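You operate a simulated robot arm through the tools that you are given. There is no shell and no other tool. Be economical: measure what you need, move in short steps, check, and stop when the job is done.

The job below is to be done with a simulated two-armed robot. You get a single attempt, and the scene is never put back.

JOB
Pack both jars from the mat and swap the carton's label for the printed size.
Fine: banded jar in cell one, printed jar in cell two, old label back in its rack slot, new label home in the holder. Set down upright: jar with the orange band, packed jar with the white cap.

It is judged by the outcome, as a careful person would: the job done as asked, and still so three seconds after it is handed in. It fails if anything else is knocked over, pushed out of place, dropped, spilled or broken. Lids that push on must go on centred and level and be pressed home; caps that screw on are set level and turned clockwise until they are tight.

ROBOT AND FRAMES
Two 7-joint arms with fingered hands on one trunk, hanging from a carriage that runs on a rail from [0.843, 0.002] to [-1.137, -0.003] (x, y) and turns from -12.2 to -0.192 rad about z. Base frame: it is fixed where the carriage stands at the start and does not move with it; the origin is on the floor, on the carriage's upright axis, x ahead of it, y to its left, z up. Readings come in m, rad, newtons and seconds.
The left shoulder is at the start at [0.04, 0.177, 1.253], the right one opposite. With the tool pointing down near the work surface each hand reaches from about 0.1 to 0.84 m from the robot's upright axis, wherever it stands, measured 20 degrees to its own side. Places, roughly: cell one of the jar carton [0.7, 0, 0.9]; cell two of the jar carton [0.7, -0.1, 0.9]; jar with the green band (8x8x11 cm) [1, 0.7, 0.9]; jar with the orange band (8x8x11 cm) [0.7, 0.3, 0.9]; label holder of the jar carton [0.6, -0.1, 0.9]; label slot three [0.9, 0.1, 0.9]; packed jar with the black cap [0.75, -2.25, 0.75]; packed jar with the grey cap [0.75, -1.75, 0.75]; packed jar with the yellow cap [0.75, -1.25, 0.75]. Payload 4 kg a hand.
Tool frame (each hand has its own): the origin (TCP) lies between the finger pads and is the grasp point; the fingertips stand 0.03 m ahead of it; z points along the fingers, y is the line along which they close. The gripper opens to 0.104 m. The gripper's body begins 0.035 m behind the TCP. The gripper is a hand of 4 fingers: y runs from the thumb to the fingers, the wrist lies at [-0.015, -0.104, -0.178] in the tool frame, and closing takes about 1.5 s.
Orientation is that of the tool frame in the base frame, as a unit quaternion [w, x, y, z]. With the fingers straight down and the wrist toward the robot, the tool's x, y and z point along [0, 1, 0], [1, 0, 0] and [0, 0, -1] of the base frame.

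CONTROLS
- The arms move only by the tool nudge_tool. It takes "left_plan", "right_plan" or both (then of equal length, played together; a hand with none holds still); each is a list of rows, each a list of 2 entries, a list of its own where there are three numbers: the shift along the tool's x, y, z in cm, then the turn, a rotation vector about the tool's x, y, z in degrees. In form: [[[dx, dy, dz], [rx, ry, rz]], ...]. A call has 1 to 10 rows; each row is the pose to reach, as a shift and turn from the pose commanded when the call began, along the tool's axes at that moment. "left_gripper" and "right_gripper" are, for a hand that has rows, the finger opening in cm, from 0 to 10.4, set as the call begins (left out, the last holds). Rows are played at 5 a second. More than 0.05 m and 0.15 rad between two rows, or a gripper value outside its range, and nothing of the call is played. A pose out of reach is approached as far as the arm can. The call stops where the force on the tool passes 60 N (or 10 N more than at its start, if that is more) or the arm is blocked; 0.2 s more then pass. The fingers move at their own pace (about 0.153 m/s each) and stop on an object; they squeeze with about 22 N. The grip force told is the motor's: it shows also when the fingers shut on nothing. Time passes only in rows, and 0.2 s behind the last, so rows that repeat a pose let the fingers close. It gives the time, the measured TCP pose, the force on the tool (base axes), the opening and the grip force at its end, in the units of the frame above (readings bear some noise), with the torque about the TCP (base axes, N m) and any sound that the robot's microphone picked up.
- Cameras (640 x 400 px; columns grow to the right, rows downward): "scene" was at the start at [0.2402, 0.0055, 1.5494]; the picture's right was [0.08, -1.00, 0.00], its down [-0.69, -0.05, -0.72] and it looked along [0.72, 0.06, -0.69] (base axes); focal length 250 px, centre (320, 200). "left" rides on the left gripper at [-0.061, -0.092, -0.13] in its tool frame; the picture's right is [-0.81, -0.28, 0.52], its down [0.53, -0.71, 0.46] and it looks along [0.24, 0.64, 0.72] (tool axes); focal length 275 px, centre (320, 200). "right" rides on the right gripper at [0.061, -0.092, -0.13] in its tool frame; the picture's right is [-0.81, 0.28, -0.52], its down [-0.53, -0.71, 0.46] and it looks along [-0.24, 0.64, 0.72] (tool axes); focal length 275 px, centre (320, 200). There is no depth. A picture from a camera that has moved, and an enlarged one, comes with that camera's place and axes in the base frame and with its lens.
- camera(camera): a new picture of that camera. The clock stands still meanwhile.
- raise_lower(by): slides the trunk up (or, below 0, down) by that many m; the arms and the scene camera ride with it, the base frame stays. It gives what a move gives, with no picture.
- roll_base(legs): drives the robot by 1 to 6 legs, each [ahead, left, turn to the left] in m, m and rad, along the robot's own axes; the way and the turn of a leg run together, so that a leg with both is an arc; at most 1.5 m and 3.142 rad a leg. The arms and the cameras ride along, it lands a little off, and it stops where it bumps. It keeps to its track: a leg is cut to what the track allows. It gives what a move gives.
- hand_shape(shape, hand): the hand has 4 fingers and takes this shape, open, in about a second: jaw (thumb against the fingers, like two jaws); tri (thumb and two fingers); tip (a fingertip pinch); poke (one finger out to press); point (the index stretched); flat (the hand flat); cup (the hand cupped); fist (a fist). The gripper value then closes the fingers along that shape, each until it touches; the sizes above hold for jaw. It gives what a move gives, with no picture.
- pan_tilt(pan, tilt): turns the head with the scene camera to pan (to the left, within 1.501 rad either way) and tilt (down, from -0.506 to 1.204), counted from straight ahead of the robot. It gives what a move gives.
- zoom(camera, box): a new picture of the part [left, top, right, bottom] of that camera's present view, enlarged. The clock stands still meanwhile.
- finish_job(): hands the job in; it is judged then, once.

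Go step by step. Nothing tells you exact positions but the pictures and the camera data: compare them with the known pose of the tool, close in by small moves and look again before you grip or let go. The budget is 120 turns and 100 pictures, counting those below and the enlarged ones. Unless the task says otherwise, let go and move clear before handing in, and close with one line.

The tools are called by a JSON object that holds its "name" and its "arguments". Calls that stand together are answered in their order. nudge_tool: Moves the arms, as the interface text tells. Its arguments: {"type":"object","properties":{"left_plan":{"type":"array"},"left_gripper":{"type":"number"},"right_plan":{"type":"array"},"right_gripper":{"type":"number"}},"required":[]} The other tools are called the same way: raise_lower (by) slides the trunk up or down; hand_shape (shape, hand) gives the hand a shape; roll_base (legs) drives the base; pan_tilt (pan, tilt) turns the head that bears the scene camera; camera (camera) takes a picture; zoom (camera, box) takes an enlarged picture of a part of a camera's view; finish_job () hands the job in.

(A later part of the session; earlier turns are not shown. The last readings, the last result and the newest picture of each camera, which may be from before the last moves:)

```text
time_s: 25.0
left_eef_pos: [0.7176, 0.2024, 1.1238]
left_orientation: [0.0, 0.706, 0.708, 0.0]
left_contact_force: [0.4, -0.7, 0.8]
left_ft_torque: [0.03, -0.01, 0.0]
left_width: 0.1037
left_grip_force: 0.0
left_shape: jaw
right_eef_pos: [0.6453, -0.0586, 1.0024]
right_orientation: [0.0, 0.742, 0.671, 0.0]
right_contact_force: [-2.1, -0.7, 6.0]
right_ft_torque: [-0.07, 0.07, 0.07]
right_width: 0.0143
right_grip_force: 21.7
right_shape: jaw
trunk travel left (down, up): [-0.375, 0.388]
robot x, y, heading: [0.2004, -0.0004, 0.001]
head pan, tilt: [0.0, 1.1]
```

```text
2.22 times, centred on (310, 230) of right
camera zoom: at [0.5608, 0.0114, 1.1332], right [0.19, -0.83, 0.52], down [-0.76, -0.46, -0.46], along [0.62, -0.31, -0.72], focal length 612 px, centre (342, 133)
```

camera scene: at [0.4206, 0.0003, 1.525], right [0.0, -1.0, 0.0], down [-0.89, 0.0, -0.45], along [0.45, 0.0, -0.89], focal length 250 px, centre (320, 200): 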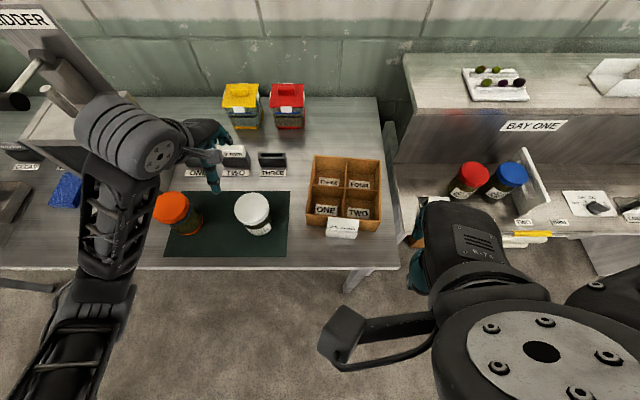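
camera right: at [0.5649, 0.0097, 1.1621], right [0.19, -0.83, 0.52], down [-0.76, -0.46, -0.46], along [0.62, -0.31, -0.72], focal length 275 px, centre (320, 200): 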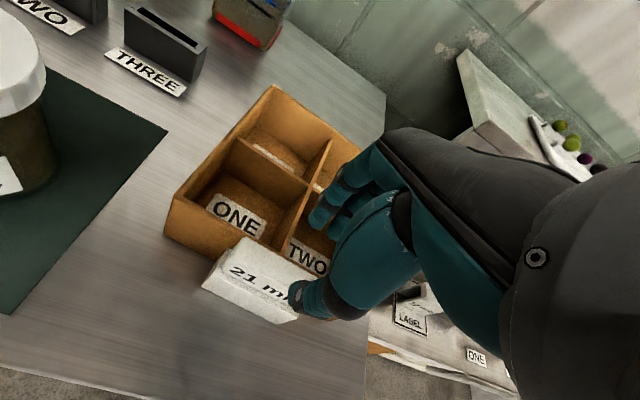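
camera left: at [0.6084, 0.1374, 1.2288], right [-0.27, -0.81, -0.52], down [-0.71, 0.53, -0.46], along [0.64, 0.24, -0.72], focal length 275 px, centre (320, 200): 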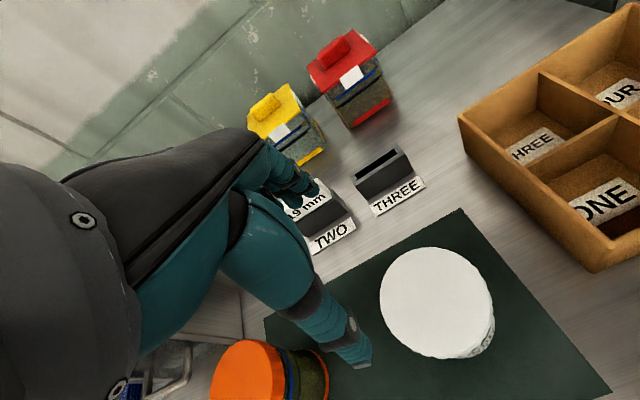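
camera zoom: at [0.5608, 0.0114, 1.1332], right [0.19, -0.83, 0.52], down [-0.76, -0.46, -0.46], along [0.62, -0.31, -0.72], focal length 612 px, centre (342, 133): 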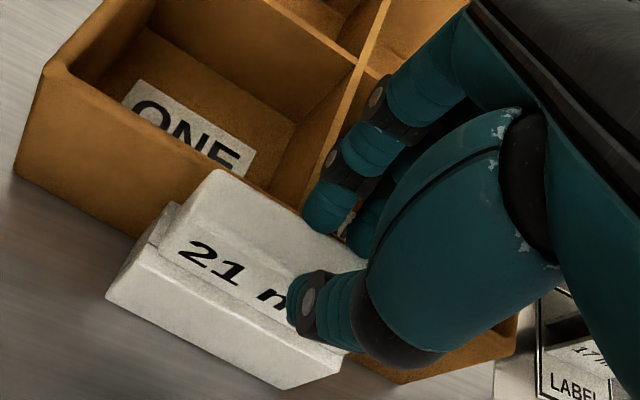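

Now the opening is 1.4 cm, just the label, so the first grip had taken the wall with it. A small test lift follows.

{"name": "nudge_tool", "arguments": {"right_plan": [[[0, 0, -0.4], [0, 0, 0]], [[0, 0, -0.8], [0, 0, 0]], [[0, 0, -1.2], [0, 0, 0]], [[0, 0, -1.2], [0, 0, 0]]]}}

{"name": "zoom", "arguments": {"camera": "right", "box": [180, 100, 400, 320]}}

```text
time_s: 26.0
left_eef_pos: [0.7173, 0.2023, 1.1243]
left_orientation: [0.0, 0.706, 0.708, 0.0]
left_contact_force: [0.1, 0.1, 0.2]
left_ft_torque: [0.01, -0.01, 0.01]
left_width: 0.1039
left_grip_force: 0.0
left_shape: jaw
right_eef_pos: [0.6449, -0.0596, 1.0129]
right_orientation: [0.001, 0.743, 0.67, 0.0]
right_contact_force: [0.1, 0.1, 0.0]
right_ft_torque: [0.0, 0.02, -0.02]
right_width: 0.0118
right_grip_force: 22.0
right_shape: jaw
trunk travel left (down, up): [-0.375, 0.388]
robot x, y, heading: [0.1964, 0.0019, 0.005]
head pan, tilt: [0.0, 1.1]
```

```text
1.82 times, centred on (290, 210) of right
camera zoom: at [0.5609, 0.011, 1.1449], right [0.19, -0.83, 0.52], down [-0.76, -0.46, -0.46], along [0.62, -0.31, -0.72], focal length 500 px, centre (374, 182)
```

zoom: 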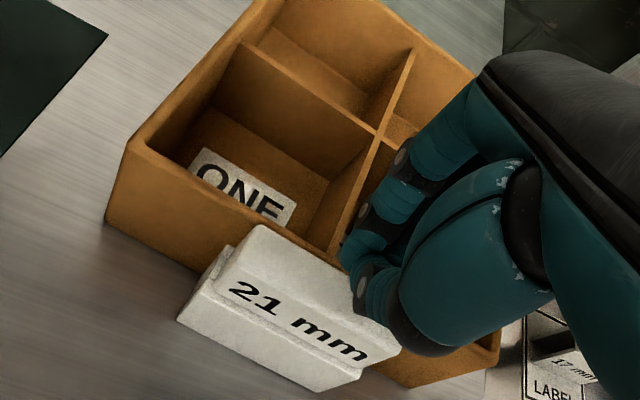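

The fingers slipped over the label's rounded top, so that was a bit too high. I reopen, go to a height in between (0.996), and try again.

{"name": "nudge_tool", "arguments": {"right_plan": [[[0, 0, -0.5], [0, 0, 0]], [[0, 0, -0.5], [0, 0, 0]], [[0, 0, -0.5], [0, 0, 0]], [[0, 0.15, 0.8], [0, 0, 0]], [[0, 0.15, 1.7], [0, 0, 0]], [[0, 0.15, 1.7], [0, 0, 0]]], "right_gripper": 3}}

{"name": "nudge_tool", "arguments": {"right_plan": [[[0, 0, 0], [0, 0, 0]], [[0, 0, 0], [0, 0, 0]], [[0, 0, 0], [0, 0, 0]], [[0, 0, 0], [0, 0, 0]], [[0, 0, 0], [0, 0, 0]], [[0, 0, 0], [0, 0, 0]]], "right_gripper": 0}}

{"name": "zoom", "arguments": {"camera": "right", "box": [220, 140, 400, 320]}}

```text
time_s: 27.4
left_eef_pos: [0.7191, 0.2028, 1.123]
left_orientation: [0.0, 0.706, 0.708, 0.0]
left_contact_force: [0.3, 0.8, -0.2]
left_ft_torque: [-0.04, 0.0, 0.02]
left_width: 0.1038
left_grip_force: 0.1
left_shape: jaw
right_eef_pos: [0.6462, -0.0588, 0.9953]
right_orientation: [0.0, 0.743, 0.67, 0.001]
right_contact_force: [0.6, 0.1, 0.0]
right_ft_torque: [0.02, -0.01, -0.02]
right_width: 0.0294
right_grip_force: 0.1
right_shape: jaw
trunk travel left (down, up): [-0.375, 0.388]
robot x, y, heading: [0.1973, 0.0025, 0.003]
head pan, tilt: [0.0, 1.1]
```

```text
time_s: 28.8
left_eef_pos: [0.7185, 0.2026, 1.1244]
left_orientation: [0.0, 0.706, 0.709, 0.0]
left_contact_force: [0.0, -0.3, -0.3]
left_ft_torque: [0.03, -0.02, 0.0]
left_width: 0.1039
left_grip_force: 0.0
left_shape: jaw
right_eef_pos: [0.6474, -0.0586, 0.996]
right_orientation: [0.001, 0.742, 0.67, 0.002]
right_contact_force: [-2.3, -0.3, 10.3]
right_ft_torque: [0.03, -0.29, 0.05]
right_width: 0.0198
right_grip_force: 22.1
right_shape: jaw
trunk travel left (down, up): [-0.375, 0.388]
robot x, y, heading: [0.1936, -0.0022, 0.006]
head pan, tilt: [0.0, 1.1]
```

```text
2.22 times, centred on (310, 230) of right
camera zoom: at [0.5628, 0.0114, 1.1285], right [0.19, -0.83, 0.52], down [-0.76, -0.46, -0.46], along [0.62, -0.31, -0.72], focal length 612 px, centre (342, 133)
```

zoom: 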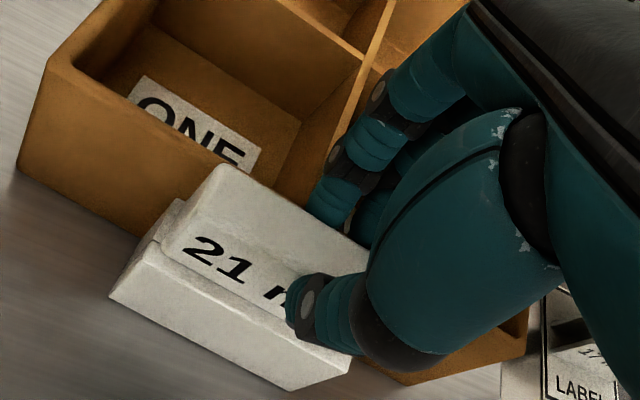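

The finger is catching on the wall or divider again (contact about 3 cm ahead of the TCP). I'll bring the left hand round as a side camera to see exactly how the fingertips, label and wall stand.

{"name": "nudge_tool", "arguments": {"left_plan": [[[-0.8, -1.2, 0.5], [0, 0, 7.5]], [[-1.6, -2.5, 1], [0, 0, 15]], [[-2.4, -3.7, 1.5], [0, 0, 22.5]], [[-3.2, -5, 2], [0, 0, 30]], [[-4, -6.2, 2.5], [0, 0, 37.5]], [[-4.8, -7.4, 3], [0, 0, 45]], [[-5.6, -8.6, 3.5], [0, 0, 52.5]], [[-6.3, -9.8, 4.0], [0, 0, 60]], [[-6.3, -9.8, 4.0], [0, 0, 60]]], "left_gripper": 4}}

{"name": "camera", "arguments": {"camera": "left"}}

```text
time_s: 30.8
left_eef_pos: [0.6205, 0.1385, 1.0841]
left_orientation: [-0.001, 0.966, 0.259, 0.0]
left_contact_force: [-0.2, 0.7, 0.6]
left_ft_torque: [-0.01, 0.01, -0.03]
left_width: 0.0407
left_grip_force: 0.1
left_shape: jaw
right_eef_pos: [0.6475, -0.0596, 0.9967]
right_orientation: [0.0, 0.743, 0.669, 0.0]
right_contact_force: [-1.5, 1.4, 15.2]
right_ft_torque: [0.03, -0.28, 0.06]
right_width: 0.0199
right_grip_force: 21.7
right_shape: jaw
trunk travel left (down, up): [-0.375, 0.388]
robot x, y, heading: [0.1987, 0.001, 0.001]
head pan, tilt: [0.0, 1.1]
```

```text
62 pictures are left
camera left: at [0.521, 0.188, 1.2134], right [-0.84, -0.17, -0.52], down [0.1, 0.88, -0.46], along [0.53, -0.44, -0.72], focal length 275 px, centre (320, 200)
```

left: 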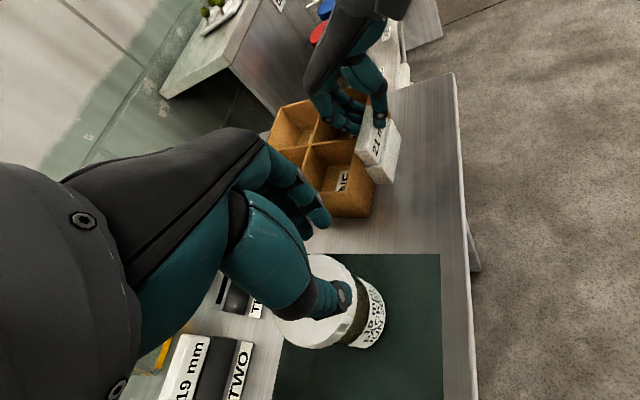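

The left arm reaches this turned pose well. I'll zoom in on the pinch.

{"name": "zoom", "arguments": {"camera": "left", "box": [300, 70, 410, 200]}}

```text
3.08 times, centred on (355, 135) of left
camera zoom: at [0.521, 0.188, 1.2134], right [-0.84, -0.17, -0.52], down [0.1, 0.88, -0.46], along [0.53, -0.44, -0.72], focal length 847 px, centre (212, 400)
```

zoom: 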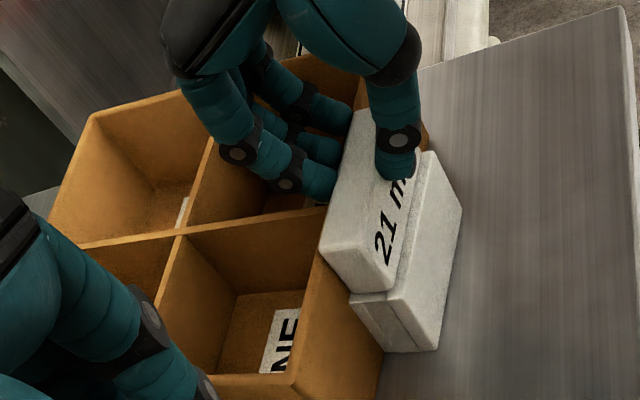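

The index fingertip sits right at the wall's top edge here, while the label stands clearly above the bracket. I'll try the in-between height 0.999 once and lift a centimetre.

{"name": "nudge_tool", "arguments": {"right_plan": [[[0, 0, 0], [0, 0, 0]], [[0, 0, 0], [0, 0, 0]], [[0, -0.15, -0.3], [0, 0, 0]], [[0, -0.15, -0.3], [0, 0, 0]]], "right_gripper": 3}}

{"name": "nudge_tool", "arguments": {"right_plan": [[[0, 0, 0], [0, 0, 0]], [[0, 0, 0], [0, 0, 0]], [[0, 0, 0], [0, 0, 0]], [[0, 0, 0], [0, 0, 0]], [[0, 0, 0], [0, 0, 0]], [[0, 0, 0], [0, 0, 0]]], "right_gripper": 0}}

{"name": "zoom", "arguments": {"camera": "left", "box": [300, 70, 410, 200]}}

```text
time_s: 31.8
left_eef_pos: [0.6191, 0.1393, 1.084]
left_orientation: [0.001, 0.965, 0.261, 0.0]
left_contact_force: [0.1, -0.3, -0.5]
left_ft_torque: [0.0, -0.07, 0.01]
left_width: 0.0404
left_grip_force: 0.1
left_shape: jaw
right_eef_pos: [0.6455, -0.0606, 0.9981]
right_orientation: [0.0, 0.743, 0.67, -0.001]
right_contact_force: [0.4, -0.7, 0.3]
right_ft_torque: [0.02, -0.01, 0.01]
right_width: 0.0296
right_grip_force: 0.0
right_shape: jaw
trunk travel left (down, up): [-0.375, 0.388]
robot x, y, heading: [0.1976, 0.0019, 0.001]
head pan, tilt: [0.0, 1.1]
```

```text
time_s: 33.2
left_eef_pos: [0.62, 0.1392, 1.0848]
left_orientation: [0.0, 0.965, 0.261, -0.001]
left_contact_force: [0.4, 0.7, 0.0]
left_ft_torque: [-0.03, 0.01, -0.03]
left_width: 0.0403
left_grip_force: 0.1
left_shape: jaw
right_eef_pos: [0.6459, -0.0591, 0.9981]
right_orientation: [0.001, 0.743, 0.669, 0.001]
right_contact_force: [-0.2, -0.4, 0.0]
right_ft_torque: [-0.03, -0.15, 0.06]
right_width: 0.0174
right_grip_force: 22.0
right_shape: jaw
trunk travel left (down, up): [-0.375, 0.388]
robot x, y, heading: [0.1968, -0.0003, -0.001]
head pan, tilt: [0.0, 1.1]
```

```text
3.08 times, centred on (355, 135) of left
camera zoom: at [0.5206, 0.1878, 1.2133], right [-0.84, -0.17, -0.52], down [0.1, 0.88, -0.46], along [0.53, -0.43, -0.72], focal length 847 px, centre (212, 400)
```

zoom: 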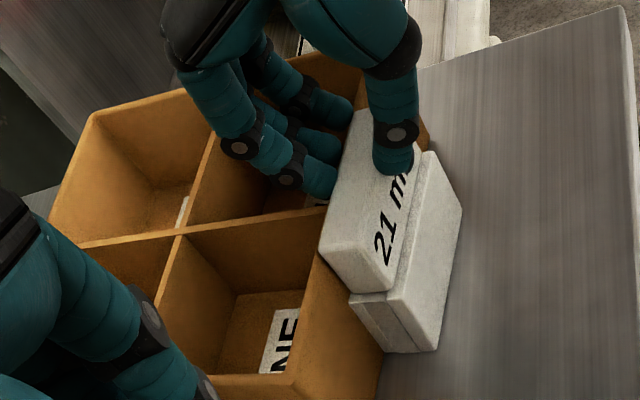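

Now a clean grip: 1.74 cm, no reaction force. A slow test lift.

{"name": "nudge_tool", "arguments": {"right_plan": [[[0, 0, -0.3], [0, 0, 0]], [[0, 0, -0.6], [0, 0, 0]], [[0, 0, -0.9], [0, 0, 0]], [[0, 0, -1.2], [0, 0, 0]], [[0, 0, -1.2], [0, 0, 0]]]}}

{"name": "zoom", "arguments": {"camera": "left", "box": [300, 70, 410, 200]}}

```text
time_s: 34.4
left_eef_pos: [0.6189, 0.1385, 1.0858]
left_orientation: [-0.001, 0.966, 0.26, 0.0]
left_contact_force: [-0.3, -0.6, -0.2]
left_ft_torque: [0.01, 0.0, 0.0]
left_width: 0.0404
left_grip_force: 0.0
left_shape: jaw
right_eef_pos: [0.6458, -0.0585, 1.0116]
right_orientation: [0.001, 0.743, 0.67, 0.0]
right_contact_force: [0.2, -0.2, -1.0]
right_ft_torque: [-0.03, 0.06, 0.04]
right_width: 0.017
right_grip_force: 22.2
right_shape: jaw
trunk travel left (down, up): [-0.375, 0.388]
robot x, y, heading: [0.2004, -0.0, 0.004]
head pan, tilt: [0.0, 1.1]
```

```text
3.08 times, centred on (355, 135) of left
camera zoom: at [0.5205, 0.1879, 1.2133], right [-0.84, -0.17, -0.52], down [0.1, 0.88, -0.46], along [0.53, -0.43, -0.72], focal length 847 px, centre (212, 400)
```

zoom: 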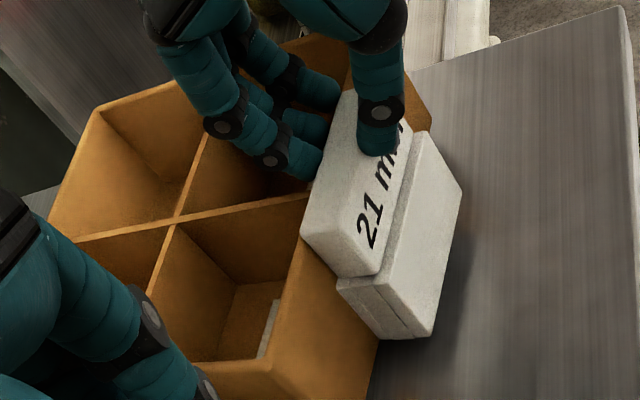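

The label is a snug fit and its pull tips the light carton, so I set it back and will hold the carton down by gripping its left wall with the left hand.

{"name": "nudge_tool", "arguments": {"right_plan": [[[0, 0, 0.4], [0, 0, 0]], [[0, 0, 0.8], [0, 0, 0]], [[0, 0, 1.2], [0, 0, 0]], [[0, 0, 1.2], [0, 0, 0]], [[0, 0, 1.2], [0, 0, 0]], [[0, 0, 1.2], [0, 0, 0]], [[0, 0, 1.2], [0, 0, 0]]], "left_plan": [[[0.4, 2, -0.5], [0, 0, 6]], [[0.8, 4, -0.5], [0, 0, 12]], [[1.3, 6, -0.5], [0, 0, 18]], [[1.7, 8, 0], [0, 0, 24]], [[2.2, 10, 1], [0, 0, 30]], [[2.6, 11.7, 2.5], [0, 0, 36]], [[2.6, 11.7, 2.5], [0, 0, 36]]], "left_gripper": 5}}

{"name": "camera", "arguments": {"camera": "left"}}

{"name": "zoom", "arguments": {"camera": "scene", "box": [230, 130, 420, 270]}}

```text
time_s: 36.0
left_eef_pos: [0.7001, 0.05, 1.0598]
left_orientation: [0.001, 0.999, -0.052, 0.0]
left_contact_force: [0.4, 0.2, 0.8]
left_ft_torque: [0.01, -0.01, 0.0]
left_width: 0.0494
left_grip_force: 0.1
left_shape: jaw
right_eef_pos: [0.6451, -0.0586, 1.0002]
right_orientation: [0.001, 0.742, 0.67, 0.001]
right_contact_force: [-0.6, 1.4, 0.6]
right_ft_torque: [0.0, -0.22, 0.06]
right_width: 0.017
right_grip_force: 22.3
right_shape: jaw
trunk travel left (down, up): [-0.375, 0.388]
robot x, y, heading: [0.1974, -0.0002, 0.003]
head pan, tilt: [0.0, 1.1]
```

```text
58 pictures are left
camera left: at [0.6481, 0.1477, 1.1878], right [-0.78, 0.36, -0.52], down [0.6, 0.65, -0.46], along [0.18, -0.67, -0.72], focal length 275 px, centre (320, 200)
```

left: 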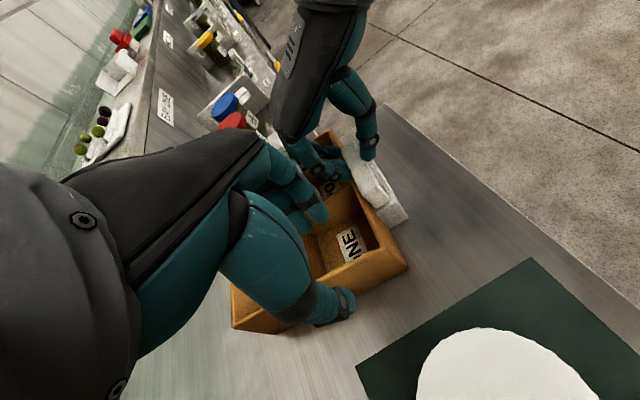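

```text
2.86 times, centred on (325, 200) of scene
camera zoom: at [0.4207, 0.0004, 1.525], right [0.0, -1.0, 0.0], down [-0.89, 0.0, -0.45], along [0.45, 0.0, -0.89], focal length 713 px, centre (306, 200)
```

zoom: 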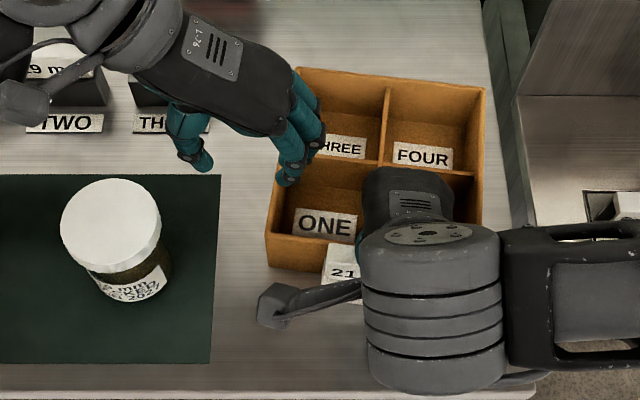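

The left hand straddles the left wall nicely, aligned with it. I shift 2.6 cm over to centre on the wall and lower the fingers into cell one.

{"name": "nudge_tool", "arguments": {"left_plan": [[[0.27, 2.6, 0], [0, 0, 0]], [[0.27, 2.6, 3], [0, 0, 0]], [[0.27, 2.6, 5], [0, 0, 0]], [[0.27, 2.6, 6.5], [0, 0, 0]], [[0.27, 2.6, 7.5], [0, 0, 0]], [[0.27, 2.6, 7.5], [0, 0, 0]]]}}

{"name": "zoom", "arguments": {"camera": "left", "box": [210, 110, 430, 350]}}

```text
time_s: 37.4
left_eef_pos: [0.701, 0.026, 0.9839]
left_orientation: [0.0, 0.999, -0.051, 0.0]
left_contact_force: [-0.2, -0.8, 0.5]
left_ft_torque: [-0.02, -0.01, 0.01]
left_width: 0.0494
left_grip_force: 0.0
left_shape: jaw
right_eef_pos: [0.6445, -0.058, 0.9994]
right_orientation: [0.0, 0.743, 0.67, 0.001]
right_contact_force: [-0.6, -0.4, 0.4]
right_ft_torque: [-0.02, -0.22, 0.04]
right_width: 0.017
right_grip_force: 21.7
right_shape: jaw
trunk travel left (down, up): [-0.375, 0.388]
robot x, y, heading: [0.1958, 0.0029, 0.004]
head pan, tilt: [0.0, 1.1]
```

```text
1.67 times, centred on (320, 230) of left
camera zoom: at [0.6497, 0.1231, 1.1125], right [-0.78, 0.36, -0.52], down [0.6, 0.66, -0.46], along [0.18, -0.67, -0.72], focal length 459 px, centre (320, 150)
```

zoom: 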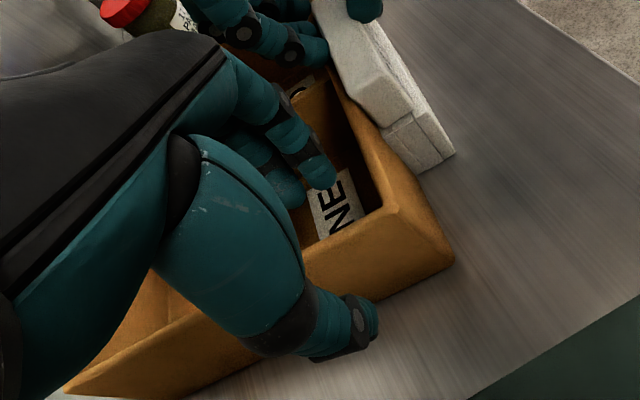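

The fingers are inside cell one with no contact. I go 1 cm lower and close on the wall.

{"name": "nudge_tool", "arguments": {"left_plan": [[[0, 0, 0.5], [0, 0, 0]], [[0, 0, 1.0], [0, 0, 0]], [[0, 0, 1.0], [0, 0, 0]]]}}

{"name": "nudge_tool", "arguments": {"left_plan": [[[0, 0, 0], [0, 0, 0]], [[0, 0, 0], [0, 0, 0]], [[0, 0, 0], [0, 0, 0]], [[0, 0, 0], [0, 0, 0]], [[0, 0, 0], [0, 0, 0]], [[0, 0, 0], [0, 0, 0]], [[0, 0, 0], [0, 0, 0]]], "left_gripper": 0}}

{"name": "nudge_tool", "arguments": {"right_plan": [[[0, 0, -0.3], [0, 0, 0]], [[0, 0, -0.6], [0, 0, 0]], [[0, 0, -0.9], [0, 0, 0]], [[0, 0, -1.2], [0, 0, 0]], [[0, 0, -1.2], [0, 0, 0]]]}}

{"name": "zoom", "arguments": {"camera": "left", "box": [210, 110, 430, 350]}}

```text
time_s: 38.2
left_eef_pos: [0.7014, 0.0254, 0.9741]
left_orientation: [0.0, 0.999, -0.051, 0.0]
left_contact_force: [0.6, 0.0, 0.0]
left_ft_torque: [0.01, 0.0, 0.01]
left_width: 0.0495
left_grip_force: 0.1
left_shape: jaw
right_eef_pos: [0.6447, -0.0582, 1.0003]
right_orientation: [0.001, 0.743, 0.67, 0.0]
right_contact_force: [-0.7, 0.6, -0.5]
right_ft_torque: [-0.03, -0.25, -0.02]
right_width: 0.0169
right_grip_force: 21.9
right_shape: jaw
trunk travel left (down, up): [-0.375, 0.388]
robot x, y, heading: [0.197, -0.0019, 0.004]
head pan, tilt: [0.0, 1.1]
```

```text
time_s: 39.8
left_eef_pos: [0.7009, 0.0247, 0.974]
left_orientation: [0.0, 0.999, -0.051, 0.0]
left_contact_force: [-0.1, -1.3, -1.0]
left_ft_torque: [-0.07, 0.01, -0.1]
left_width: 0.0009
left_grip_force: 22.1
left_shape: jaw
right_eef_pos: [0.6448, -0.0584, 1.0014]
right_orientation: [0.0, 0.742, 0.67, 0.0]
right_contact_force: [0.9, 1.2, 0.6]
right_ft_torque: [0.01, -0.24, 0.09]
right_width: 0.017
right_grip_force: 21.5
right_shape: jaw
trunk travel left (down, up): [-0.375, 0.388]
robot x, y, heading: [0.1932, 0.0025, 0.005]
head pan, tilt: [0.0, 1.1]
```

```text
time_s: 41.0
left_eef_pos: [0.7024, 0.0253, 0.9737]
left_orientation: [-0.001, 0.999, -0.051, 0.0]
left_contact_force: [-0.1, 1.3, -0.7]
left_ft_torque: [0.02, -0.06, -0.11]
left_width: 0.0009
left_grip_force: 21.8
left_shape: jaw
right_eef_pos: [0.6463, -0.0583, 1.0116]
right_orientation: [0.0, 0.742, 0.67, 0.001]
right_contact_force: [-0.2, -1.3, -0.9]
right_ft_torque: [-0.05, -0.03, 0.03]
right_width: 0.0166
right_grip_force: 22.2
right_shape: jaw
trunk travel left (down, up): [-0.375, 0.388]
robot x, y, heading: [0.1995, 0.0022, -0.001]
head pan, tilt: [0.0, 1.1]
```

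```text
1.67 times, centred on (320, 230) of left
camera zoom: at [0.6501, 0.1228, 1.1026], right [-0.78, 0.36, -0.52], down [0.6, 0.66, -0.46], along [0.18, -0.67, -0.73], focal length 459 px, centre (320, 150)
```

zoom: 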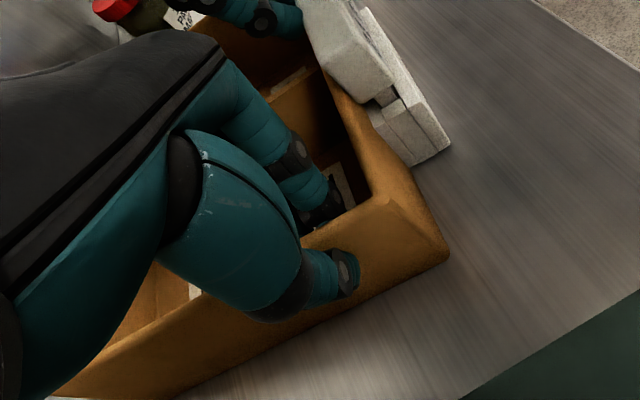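

The label is sliding up out of the holder while the carton stays. I continue the lift.

{"name": "nudge_tool", "arguments": {"right_plan": [[[0, 0, -0.6], [0, 0, 0]], [[0, 0, -1.2], [0, 0, 0]], [[0, 0, -2], [0, 0, 0]], [[0, 0, -3], [0, 0, 0]], [[0, 0, -5], [0, 0, 0]], [[0, 0, -8], [0, 0, 0]], [[0, 0, -9], [0, 0, 0]]]}}

{"name": "camera", "arguments": {"camera": "right"}}

{"name": "camera", "arguments": {"camera": "left"}}

```text
time_s: 42.6
left_eef_pos: [0.7018, 0.0248, 0.9744]
left_orientation: [0.0, 0.999, -0.051, 0.0]
left_contact_force: [-0.6, 0.4, -0.5]
left_ft_torque: [-0.02, -0.01, -0.03]
left_width: 0.001
left_grip_force: 22.2
left_shape: jaw
right_eef_pos: [0.6434, -0.0579, 1.1028]
right_orientation: [0.0, 0.743, 0.67, 0.001]
right_contact_force: [0.2, -0.1, -0.4]
right_ft_torque: [0.01, -0.02, -0.01]
right_width: 0.0164
right_grip_force: 21.8
right_shape: jaw
trunk travel left (down, up): [-0.375, 0.388]
robot x, y, heading: [0.1943, 0.0025, 0.0]
head pan, tilt: [0.0, 1.1]
```

```text
54 pictures are left
camera right: at [0.5601, 0.0113, 1.2344], right [0.19, -0.83, 0.52], down [-0.76, -0.46, -0.46], along [0.62, -0.31, -0.72], focal length 275 px, centre (320, 200)
```

right: 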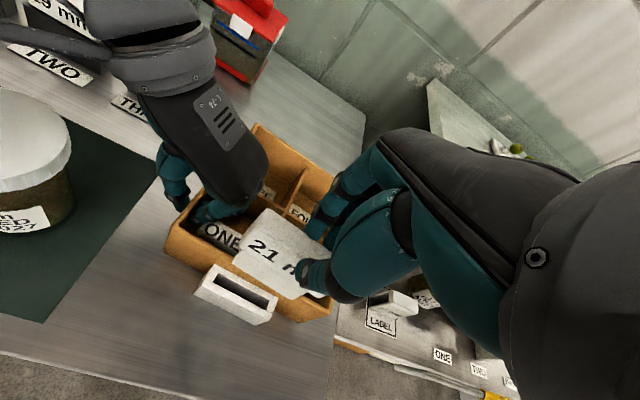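

```text
53 pictures are left
camera left: at [0.65, 0.1225, 1.1027], right [-0.78, 0.36, -0.52], down [0.6, 0.66, -0.46], along [0.18, -0.67, -0.72], focal length 275 px, centre (320, 200)
```

left: 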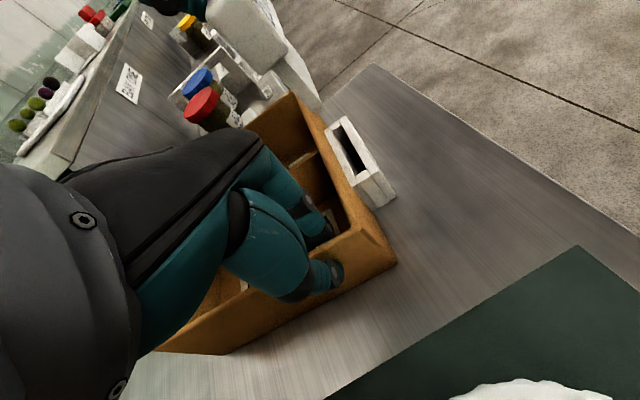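

The label is out cleanly. Now I check the carton's yaw from above so I can square it up with the left hand's grip.

{"name": "zoom", "arguments": {"camera": "scene", "box": [280, 140, 420, 260]}}

```text
3.33 times, centred on (350, 200) of scene
camera zoom: at [0.4206, 0.0004, 1.525], right [0.0, -1.0, 0.0], down [-0.89, 0.0, -0.45], along [0.45, 0.0, -0.89], focal length 832 px, centre (220, 200)
```

zoom: 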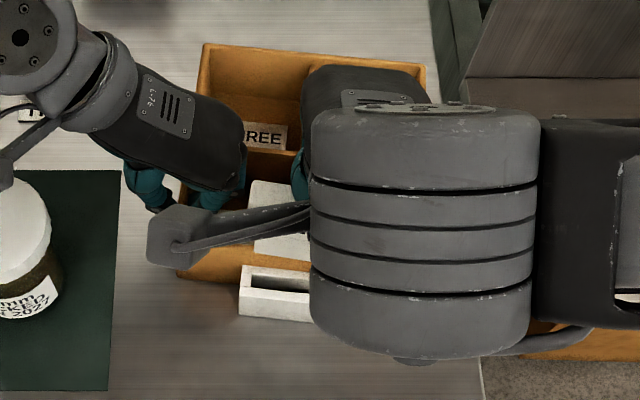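

The carton needs about +6° of turn and roughly 1.8 cm back towards me to match its starting outline. I slide it with the left grip.

{"name": "nudge_tool", "arguments": {"left_plan": [[[-0.45, -0.1, 0], [0, 0, -1.5]], [[-0.9, -0.2, 0], [0, 0, -3]], [[-1.35, -0.35, 0], [0, 0, -4.5]], [[-1.8, -0.47, 0], [0, 0, -6]], [[-1.8, -0.47, 0], [0, 0, -6]]]}}

{"name": "nudge_tool", "arguments": {"right_plan": [[[-1, -3, -2], [0, 0, 0]], [[-2, -6, -4], [0, 0, 0]], [[-4, -9, -6], [0, 0, 0]], [[-7, -10, -8], [0, 0, 0]], [[-9, -10, -10], [0, 0, 0]]]}}

{"name": "zoom", "arguments": {"camera": "scene", "box": [280, 140, 420, 260]}}

```text
time_s: 43.8
left_eef_pos: [0.6842, 0.0316, 0.9745]
left_orientation: [0.0, 1.0, 0.002, 0.0]
left_contact_force: [0.1, -0.4, -1.2]
left_ft_torque: [-0.02, 0.04, -0.01]
left_width: 0.0009
left_grip_force: 22.6
left_shape: jaw
right_eef_pos: [0.6454, -0.0588, 1.1033]
right_orientation: [0.001, 0.743, 0.67, 0.0]
right_contact_force: [0.1, -0.4, -0.6]
right_ft_torque: [0.03, -0.01, 0.0]
right_width: 0.0165
right_grip_force: 22.1
right_shape: jaw
trunk travel left (down, up): [-0.375, 0.388]
robot x, y, heading: [0.1947, 0.0015, 0.003]
head pan, tilt: [0.0, 1.1]
```

```text
time_s: 45.0
left_eef_pos: [0.6829, 0.0311, 0.9746]
left_orientation: [0.0, 1.0, 0.002, 0.0]
left_contact_force: [0.0, -1.0, -0.5]
left_ft_torque: [-0.04, 0.0, -0.02]
left_width: 0.0009
left_grip_force: 22.1
left_shape: jaw
right_eef_pos: [0.5491, -0.1311, 1.2102]
right_orientation: [0.0, 0.742, 0.67, -0.001]
right_contact_force: [0.4, 0.2, 0.2]
right_ft_torque: [0.0, 0.01, -0.01]
right_width: 0.0163
right_grip_force: 22.7
right_shape: jaw
right hand out of reach, approached as far as the arm can: row 4, 5
trunk travel left (down, up): [-0.375, 0.388]
robot x, y, heading: [0.202, -0.0012, 0.004]
head pan, tilt: [0.0, 1.1]
```

```text
3.33 times, centred on (350, 200) of scene
camera zoom: at [0.4205, 0.0002, 1.5249], right [0.0, -1.0, 0.0], down [-0.89, 0.0, -0.45], along [0.45, 0.0, -0.89], focal length 832 px, centre (220, 200)
```

zoom: 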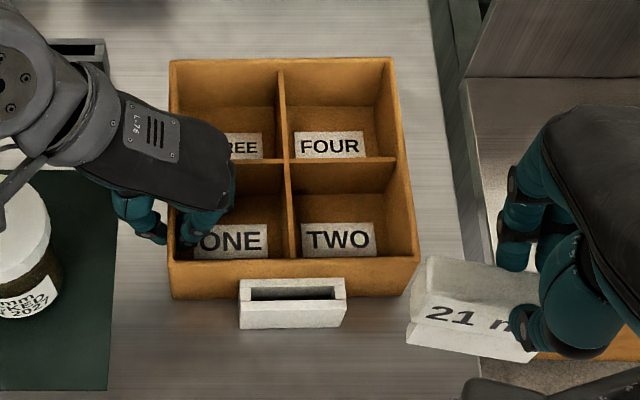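

Very near the starting outline; only about 1° and 1–2 mm remain. I nudge that in, then release the left hand.

{"name": "nudge_tool", "arguments": {"left_plan": [[[0, 0.1, 0], [0, 0, 0.6]], [[0, 0.15, 0], [0, 0, 1.2]], [[0, 0.15, 0], [0, 0, 1.2]]]}}

{"name": "zoom", "arguments": {"camera": "scene", "box": [280, 140, 420, 260]}}

{"name": "camera", "arguments": {"camera": "right"}}

```text
time_s: 45.8
left_eef_pos: [0.6831, 0.0307, 0.9745]
left_orientation: [0.0, 1.0, -0.009, -0.001]
left_contact_force: [-0.2, 0.9, -1.3]
left_ft_torque: [0.02, 0.0, -0.03]
left_width: 0.0009
left_grip_force: 21.9
left_shape: jaw
right_eef_pos: [0.5488, -0.1312, 1.21]
right_orientation: [0.0, 0.743, 0.67, -0.002]
right_contact_force: [0.0, 0.6, 0.0]
right_ft_torque: [-0.02, -0.02, -0.02]
right_width: 0.0163
right_grip_force: 22.0
right_shape: jaw
trunk travel left (down, up): [-0.375, 0.388]
robot x, y, heading: [0.1968, -0.0039, 0.002]
head pan, tilt: [0.0, 1.1]
```

```text
3.33 times, centred on (350, 200) of scene
camera zoom: at [0.4206, 0.0004, 1.525], right [0.0, -1.0, 0.0], down [-0.89, 0.0, -0.45], along [0.45, 0.0, -0.89], focal length 832 px, centre (220, 200)
```

zoom: 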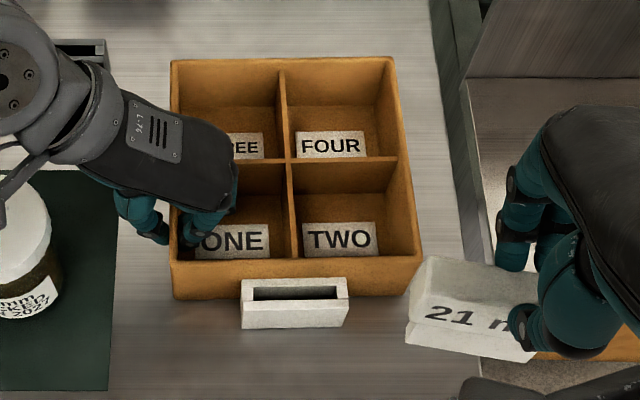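

```text
49 pictures are left
camera right: at [0.4649, -0.0598, 1.3418], right [0.19, -0.83, 0.52], down [-0.76, -0.46, -0.45], along [0.62, -0.31, -0.73], focal length 275 px, centre (320, 200)
```

right: 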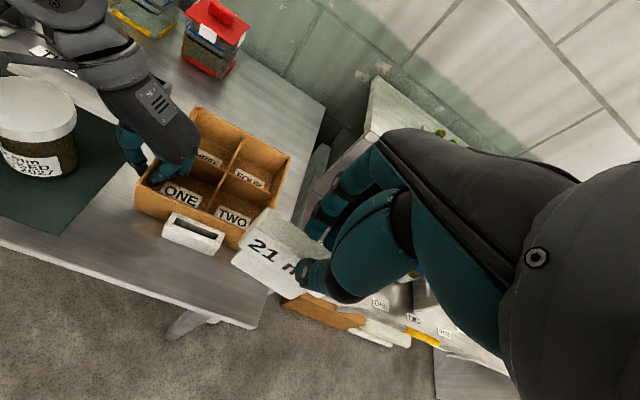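

The carton is back within a couple of millimetres. I open the left hand, lift it straight out and move it away to the left.

{"name": "nudge_tool", "arguments": {"left_plan": [[[0, 0, 0], [0, 0, 0]], [[0, 0, 0], [0, 0, 0]], [[0, 0, -2], [0, 0, 0]], [[0, 0, -6], [0, 0, 0]], [[0, -1, -10], [0, 0, 0]], [[-2, -5, -12], [0, 0, 0]], [[-4, -9, -13], [0, 0, -7]], [[-6, -13, -14], [0, 0, -14]], [[-8, -17, -14], [0, 0, -21]], [[-10, -21, -14], [0, 0, -28]]], "left_gripper": 5}}

{"name": "camera", "arguments": {"camera": "scene"}}

```text
time_s: 48.0
left_eef_pos: [0.5861, 0.2412, 1.1113]
left_orientation: [-0.002, 0.972, 0.233, 0.0]
left_contact_force: [0.0, -0.1, 0.2]
left_ft_torque: [0.0, -0.03, -0.02]
left_width: 0.0496
left_grip_force: 0.1
left_shape: jaw
right_eef_pos: [0.5477, -0.1296, 1.2096]
right_orientation: [0.0, 0.743, 0.67, -0.001]
right_contact_force: [-1.1, -0.5, -0.3]
right_ft_torque: [-0.02, -0.05, 0.03]
right_width: 0.0165
right_grip_force: 21.8
right_shape: jaw
trunk travel left (down, up): [-0.375, 0.388]
robot x, y, heading: [0.1998, 0.0024, 0.006]
head pan, tilt: [0.0, 1.1]
```

```text
48 pictures are left
camera scene: at [0.4201, 0.0008, 1.5248], right [0.0, -1.0, 0.0], down [-0.89, 0.0, -0.45], along [0.45, 0.0, -0.89], focal length 250 px, centre (320, 200)
```

scene: 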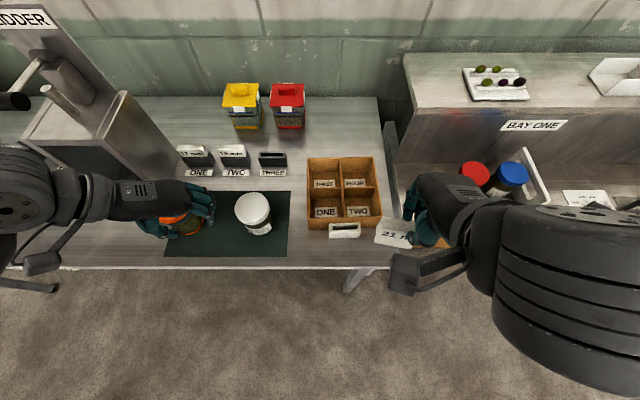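

The left hand is parked clear and the carton looks right. I carry the 21 mm label over to slot three, squaring the hand to zero yaw.

{"name": "nudge_tool", "arguments": {"right_plan": [[[3.3, 3.06, 0.6], [0, 0, -0.7]], [[6.6, 6.1, 1.3], [0, 0, -1.4]], [[9.9, 9.2, 2], [0, 0, -2.1]], [[13.3, 12.2, 2.7], [0, 0, -2.8]], [[16.6, 15.3, 3.3], [0, 0, -3.5]], [[19.9, 18.4, 4], [0, 0, -4.2]], [[23.2, 21.4, 4.7], [0, 0, -5]], [[26.5, 24.5, 5.3], [0, 0, -6]], [[29.8, 27.5, 6], [0, 0, -6]], [[29.8, 27.5, 9], [0, 0, -6]]]}}

{"name": "camera", "arguments": {"camera": "right"}}

{"name": "zoom", "arguments": {"camera": "scene", "box": [190, 100, 350, 220]}}

```text
time_s: 50.2
left_eef_pos: [0.5878, 0.2388, 1.1123]
left_orientation: [0.001, 0.972, 0.234, 0.0]
left_contact_force: [0.3, 0.6, 0.1]
left_ft_torque: [0.01, -0.03, 0.01]
left_width: 0.0497
left_grip_force: 0.0
left_shape: jaw
right_eef_pos: [0.857, 0.1373, 1.1189]
right_orientation: [0.001, 0.706, 0.708, 0.001]
right_contact_force: [-0.4, 0.2, 0.1]
right_ft_torque: [0.01, 0.02, 0.01]
right_width: 0.0164
right_grip_force: 21.8
right_shape: jaw
trunk travel left (down, up): [-0.375, 0.388]
robot x, y, heading: [0.2018, -0.0041, 0.005]
head pan, tilt: [0.0, 1.1]
```

```text
47 pictures are left
camera right: at [0.7645, 0.1985, 1.2503], right [0.28, -0.81, 0.52], down [-0.71, -0.54, -0.46], along [0.65, -0.24, -0.72], focal length 275 px, centre (320, 200)
```

right: 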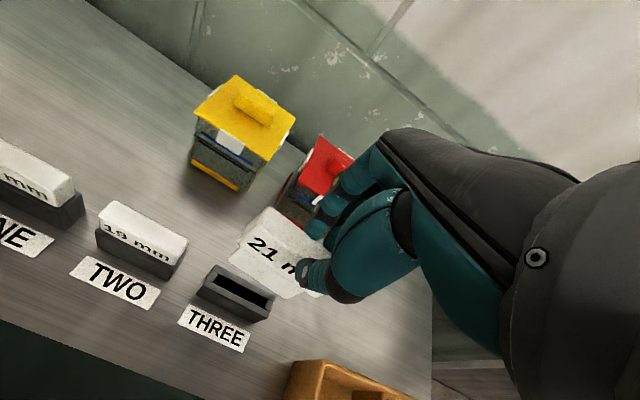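

```text
3.33 times, centred on (270, 160) of scene
camera zoom: at [0.4205, 0.0001, 1.525], right [0.0, -1.0, 0.0], down [-0.89, 0.0, -0.45], along [0.45, 0.0, -0.89], focal length 832 px, centre (487, 333)
```

zoom: 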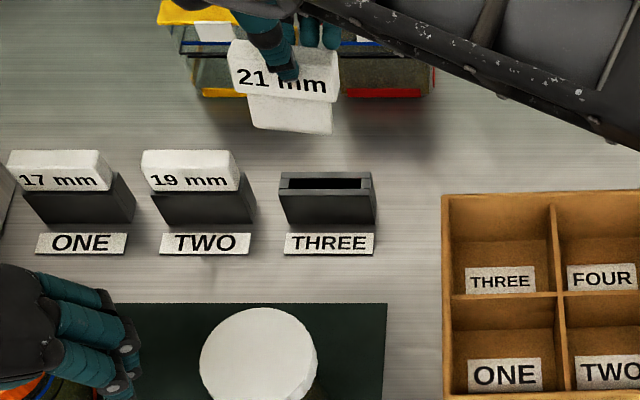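

The label's edges look slightly turned relative to the slot. I'll zoom in to quantify that before lowering.

{"name": "zoom", "arguments": {"camera": "right", "box": [180, 190, 350, 360]}}

{"name": "zoom", "arguments": {"camera": "scene", "box": [235, 100, 295, 160]}}

```text
2.35 times, centred on (265, 275) of right
camera zoom: at [0.7645, 0.1985, 1.2503], right [0.28, -0.81, 0.52], down [-0.71, -0.54, -0.46], along [0.65, -0.24, -0.72], focal length 648 px, centre (449, 24)
```

zoom: 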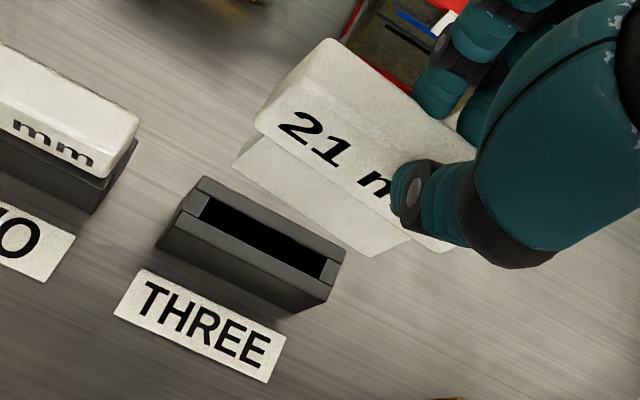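

```text
6.67 times, centred on (265, 130) of scene
camera zoom: at [0.4205, 0.0001, 1.525], right [0.0, -1.0, 0.0], down [-0.89, 0.0, -0.45], along [0.45, 0.0, -0.89], focal length 1663 px, centre (687, 667)
```

zoom: 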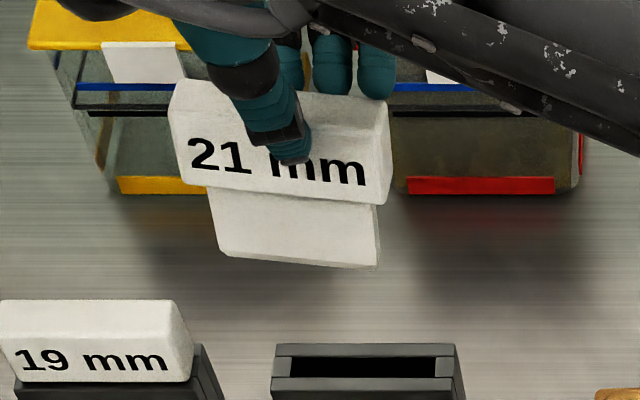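

The 21 mm label hangs about 5.5° rolled and 3° yawed in the grip, with its tongue's bottom centre near (0.852, 0.150, 1.025). I correct both turns and lower to about 1.5 cm above the slot.

{"name": "nudge_tool", "arguments": {"right_plan": [[[-0.1, 0, 1], [0, -3, -1.5]], [[-0.3, 0.1, 2.5], [0, -5.5, -3]], [[-0.3, 0.1, 4.8], [0, -5.5, -3]], [[-0.3, 0.1, 4.8], [0, -5.5, -3]]]}}

{"name": "zoom", "arguments": {"camera": "right", "box": [180, 190, 350, 360]}}

{"name": "zoom", "arguments": {"camera": "scene", "box": [235, 115, 295, 175]}}

```text
time_s: 51.2
left_eef_pos: [0.5883, 0.24, 1.1112]
left_orientation: [0.0, 0.972, 0.233, 0.0]
left_contact_force: [0.0, 0.6, -0.4]
left_ft_torque: [0.01, 0.0, -0.01]
left_width: 0.0496
left_grip_force: 0.1
left_shape: jaw
right_eef_pos: [0.8557, 0.134, 1.0725]
right_orientation: [0.035, 0.686, 0.726, -0.034]
right_contact_force: [0.5, -0.5, 0.6]
right_ft_torque: [0.0, 0.0, 0.01]
right_width: 0.0166
right_grip_force: 22.0
right_shape: jaw
trunk travel left (down, up): [-0.375, 0.388]
robot x, y, heading: [0.1983, -0.0021, 0.0]
head pan, tilt: [0.0, 1.1]
```

```text
2.35 times, centred on (265, 275) of right
camera zoom: at [0.7606, 0.202, 1.1975], right [0.32, -0.74, 0.59], down [-0.68, -0.61, -0.4], along [0.66, -0.28, -0.7], focal length 648 px, centre (449, 24)
```

zoom: 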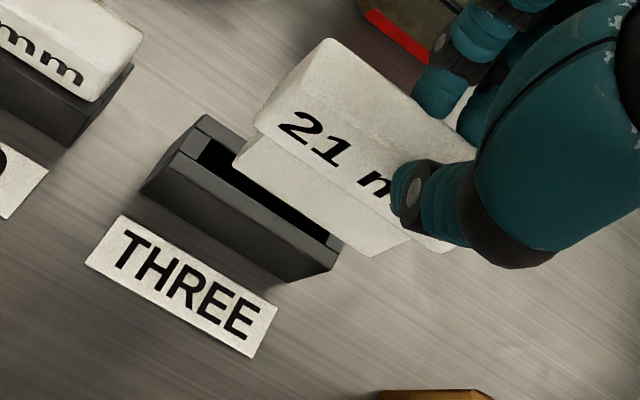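

```text
6.67 times, centred on (265, 145) of scene
camera zoom: at [0.4207, 0.0004, 1.5251], right [0.0, -1.0, 0.0], down [-0.89, 0.0, -0.45], along [0.45, 0.0, -0.89], focal length 1663 px, centre (687, 567)
```

zoom: 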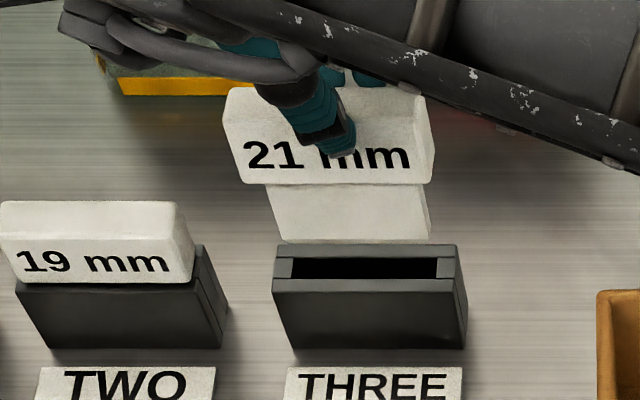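

The label is now square and level; its tongue is at about (0.850, 0.136) versus the slot at about (0.854, 0.137). I shift 3 mm ahead and lower to just over the opening.

{"name": "nudge_tool", "arguments": {"right_plan": [[[0.15, 0.31, 0.8], [0, 0, 0]], [[0.29, 0.31, 2.0], [0, 0, 0]], [[0.29, 0.31, 2.0], [0, 0, 0]]]}}

{"name": "zoom", "arguments": {"camera": "right", "box": [200, 180, 320, 300]}}

{"name": "zoom", "arguments": {"camera": "scene", "box": [235, 120, 295, 180]}}

```text
time_s: 52.0
left_eef_pos: [0.5875, 0.2396, 1.1112]
left_orientation: [0.0, 0.972, 0.234, 0.0]
left_contact_force: [0.6, 0.5, -0.5]
left_ft_torque: [0.0, 0.01, -0.01]
left_width: 0.0497
left_grip_force: 0.1
left_shape: jaw
right_eef_pos: [0.8573, 0.1356, 1.0538]
right_orientation: [0.034, 0.686, 0.726, -0.034]
right_contact_force: [0.9, -0.1, -0.5]
right_ft_torque: [-0.02, 0.0, 0.01]
right_width: 0.0167
right_grip_force: 22.5
right_shape: jaw
trunk travel left (down, up): [-0.375, 0.388]
robot x, y, heading: [0.2014, -0.0002, 0.003]
head pan, tilt: [0.0, 1.1]
```

```text
3.33 times, centred on (260, 240) of right
camera zoom: at [0.7634, 0.2032, 1.178], right [0.32, -0.74, 0.59], down [-0.68, -0.61, -0.4], along [0.66, -0.28, -0.7], focal length 918 px, centre (520, 67)
```

zoom: 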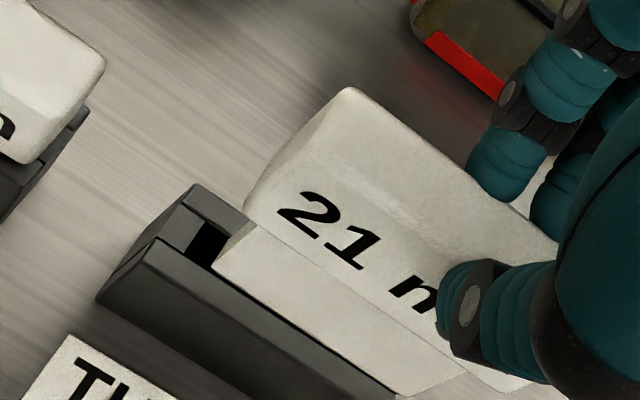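

```text
6.67 times, centred on (265, 150) of scene
camera zoom: at [0.4207, 0.0004, 1.5251], right [0.0, -1.0, 0.0], down [-0.89, 0.0, -0.45], along [0.45, 0.0, -0.89], focal length 1663 px, centre (687, 533)
```

zoom: 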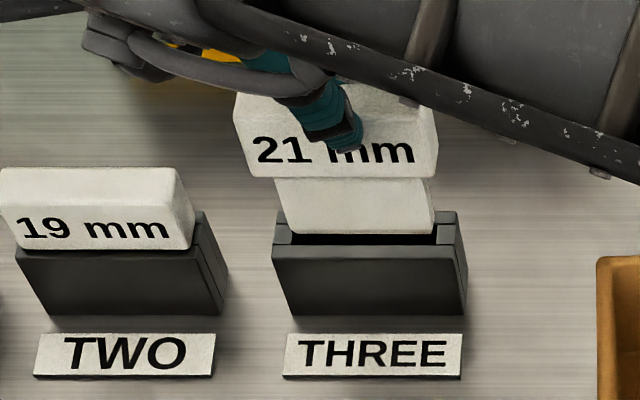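

Lengthwise it is centred. I zoom once more to check the tongue front to back against the opening's lip.

{"name": "zoom", "arguments": {"camera": "right", "box": [215, 205, 275, 265]}}

```text
6.67 times, centred on (245, 235) of right
camera zoom: at [0.7634, 0.2032, 1.178], right [0.32, -0.74, 0.59], down [-0.68, -0.61, -0.4], along [0.66, -0.28, -0.7], focal length 1835 px, centre (820, -33)
```

zoom: 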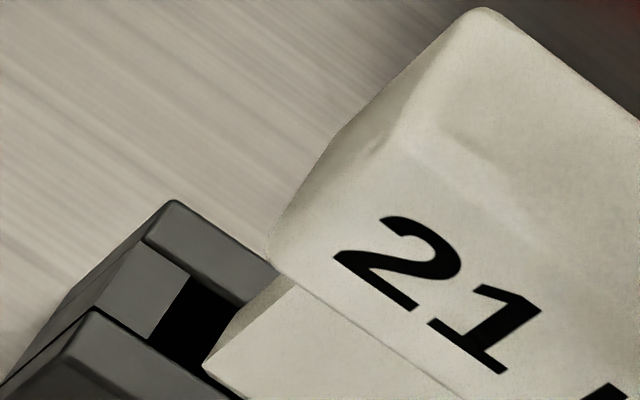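

The tongue's corner is inside the opening near the front lip, with room behind. I shift 1.5 mm back and lower a centimetre with a force check.

{"name": "nudge_tool", "arguments": {"right_plan": [[[0, 0.15, 0], [0, 0, 0]], [[0.04, 0.15, 0.4], [0, 0, 0]], [[0.08, 0.15, 0.8], [0, 0, 0]], [[0.1, 0.15, 1.1], [0, 0, 0]], [[0.1, 0.15, 1.1], [0, 0, 0]]]}}

{"name": "zoom", "arguments": {"camera": "scene", "box": [235, 120, 295, 180]}}

```text
time_s: 53.2
left_eef_pos: [0.587, 0.2401, 1.112]
left_orientation: [0.0, 0.972, 0.233, 0.0]
left_contact_force: [-0.3, 0.5, 0.6]
left_ft_torque: [-0.02, 0.0, -0.03]
left_width: 0.0497
left_grip_force: 0.0
left_shape: jaw
right_eef_pos: [0.8584, 0.135, 1.0413]
right_orientation: [0.033, 0.687, 0.725, -0.033]
right_contact_force: [-0.1, -0.1, -0.3]
right_ft_torque: [0.03, 0.0, 0.02]
right_width: 0.0165
right_grip_force: 21.7
right_shape: jaw
trunk travel left (down, up): [-0.375, 0.388]
robot x, y, heading: [0.198, -0.0009, 0.008]
head pan, tilt: [0.0, 1.1]
```

```text
6.67 times, centred on (265, 150) of scene
camera zoom: at [0.4207, 0.0004, 1.525], right [0.0, -1.0, 0.0], down [-0.89, 0.0, -0.45], along [0.45, 0.0, -0.89], focal length 1663 px, centre (687, 533)
```

zoom: 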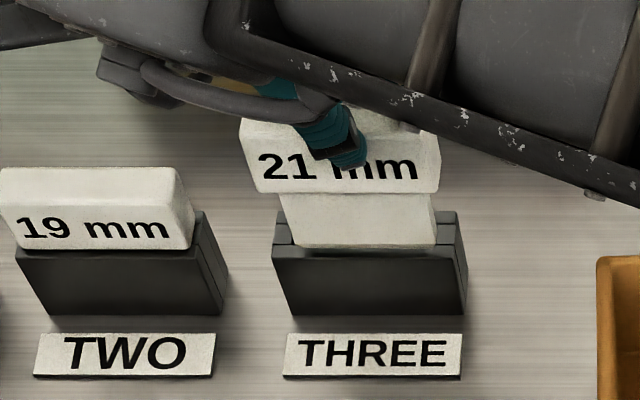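

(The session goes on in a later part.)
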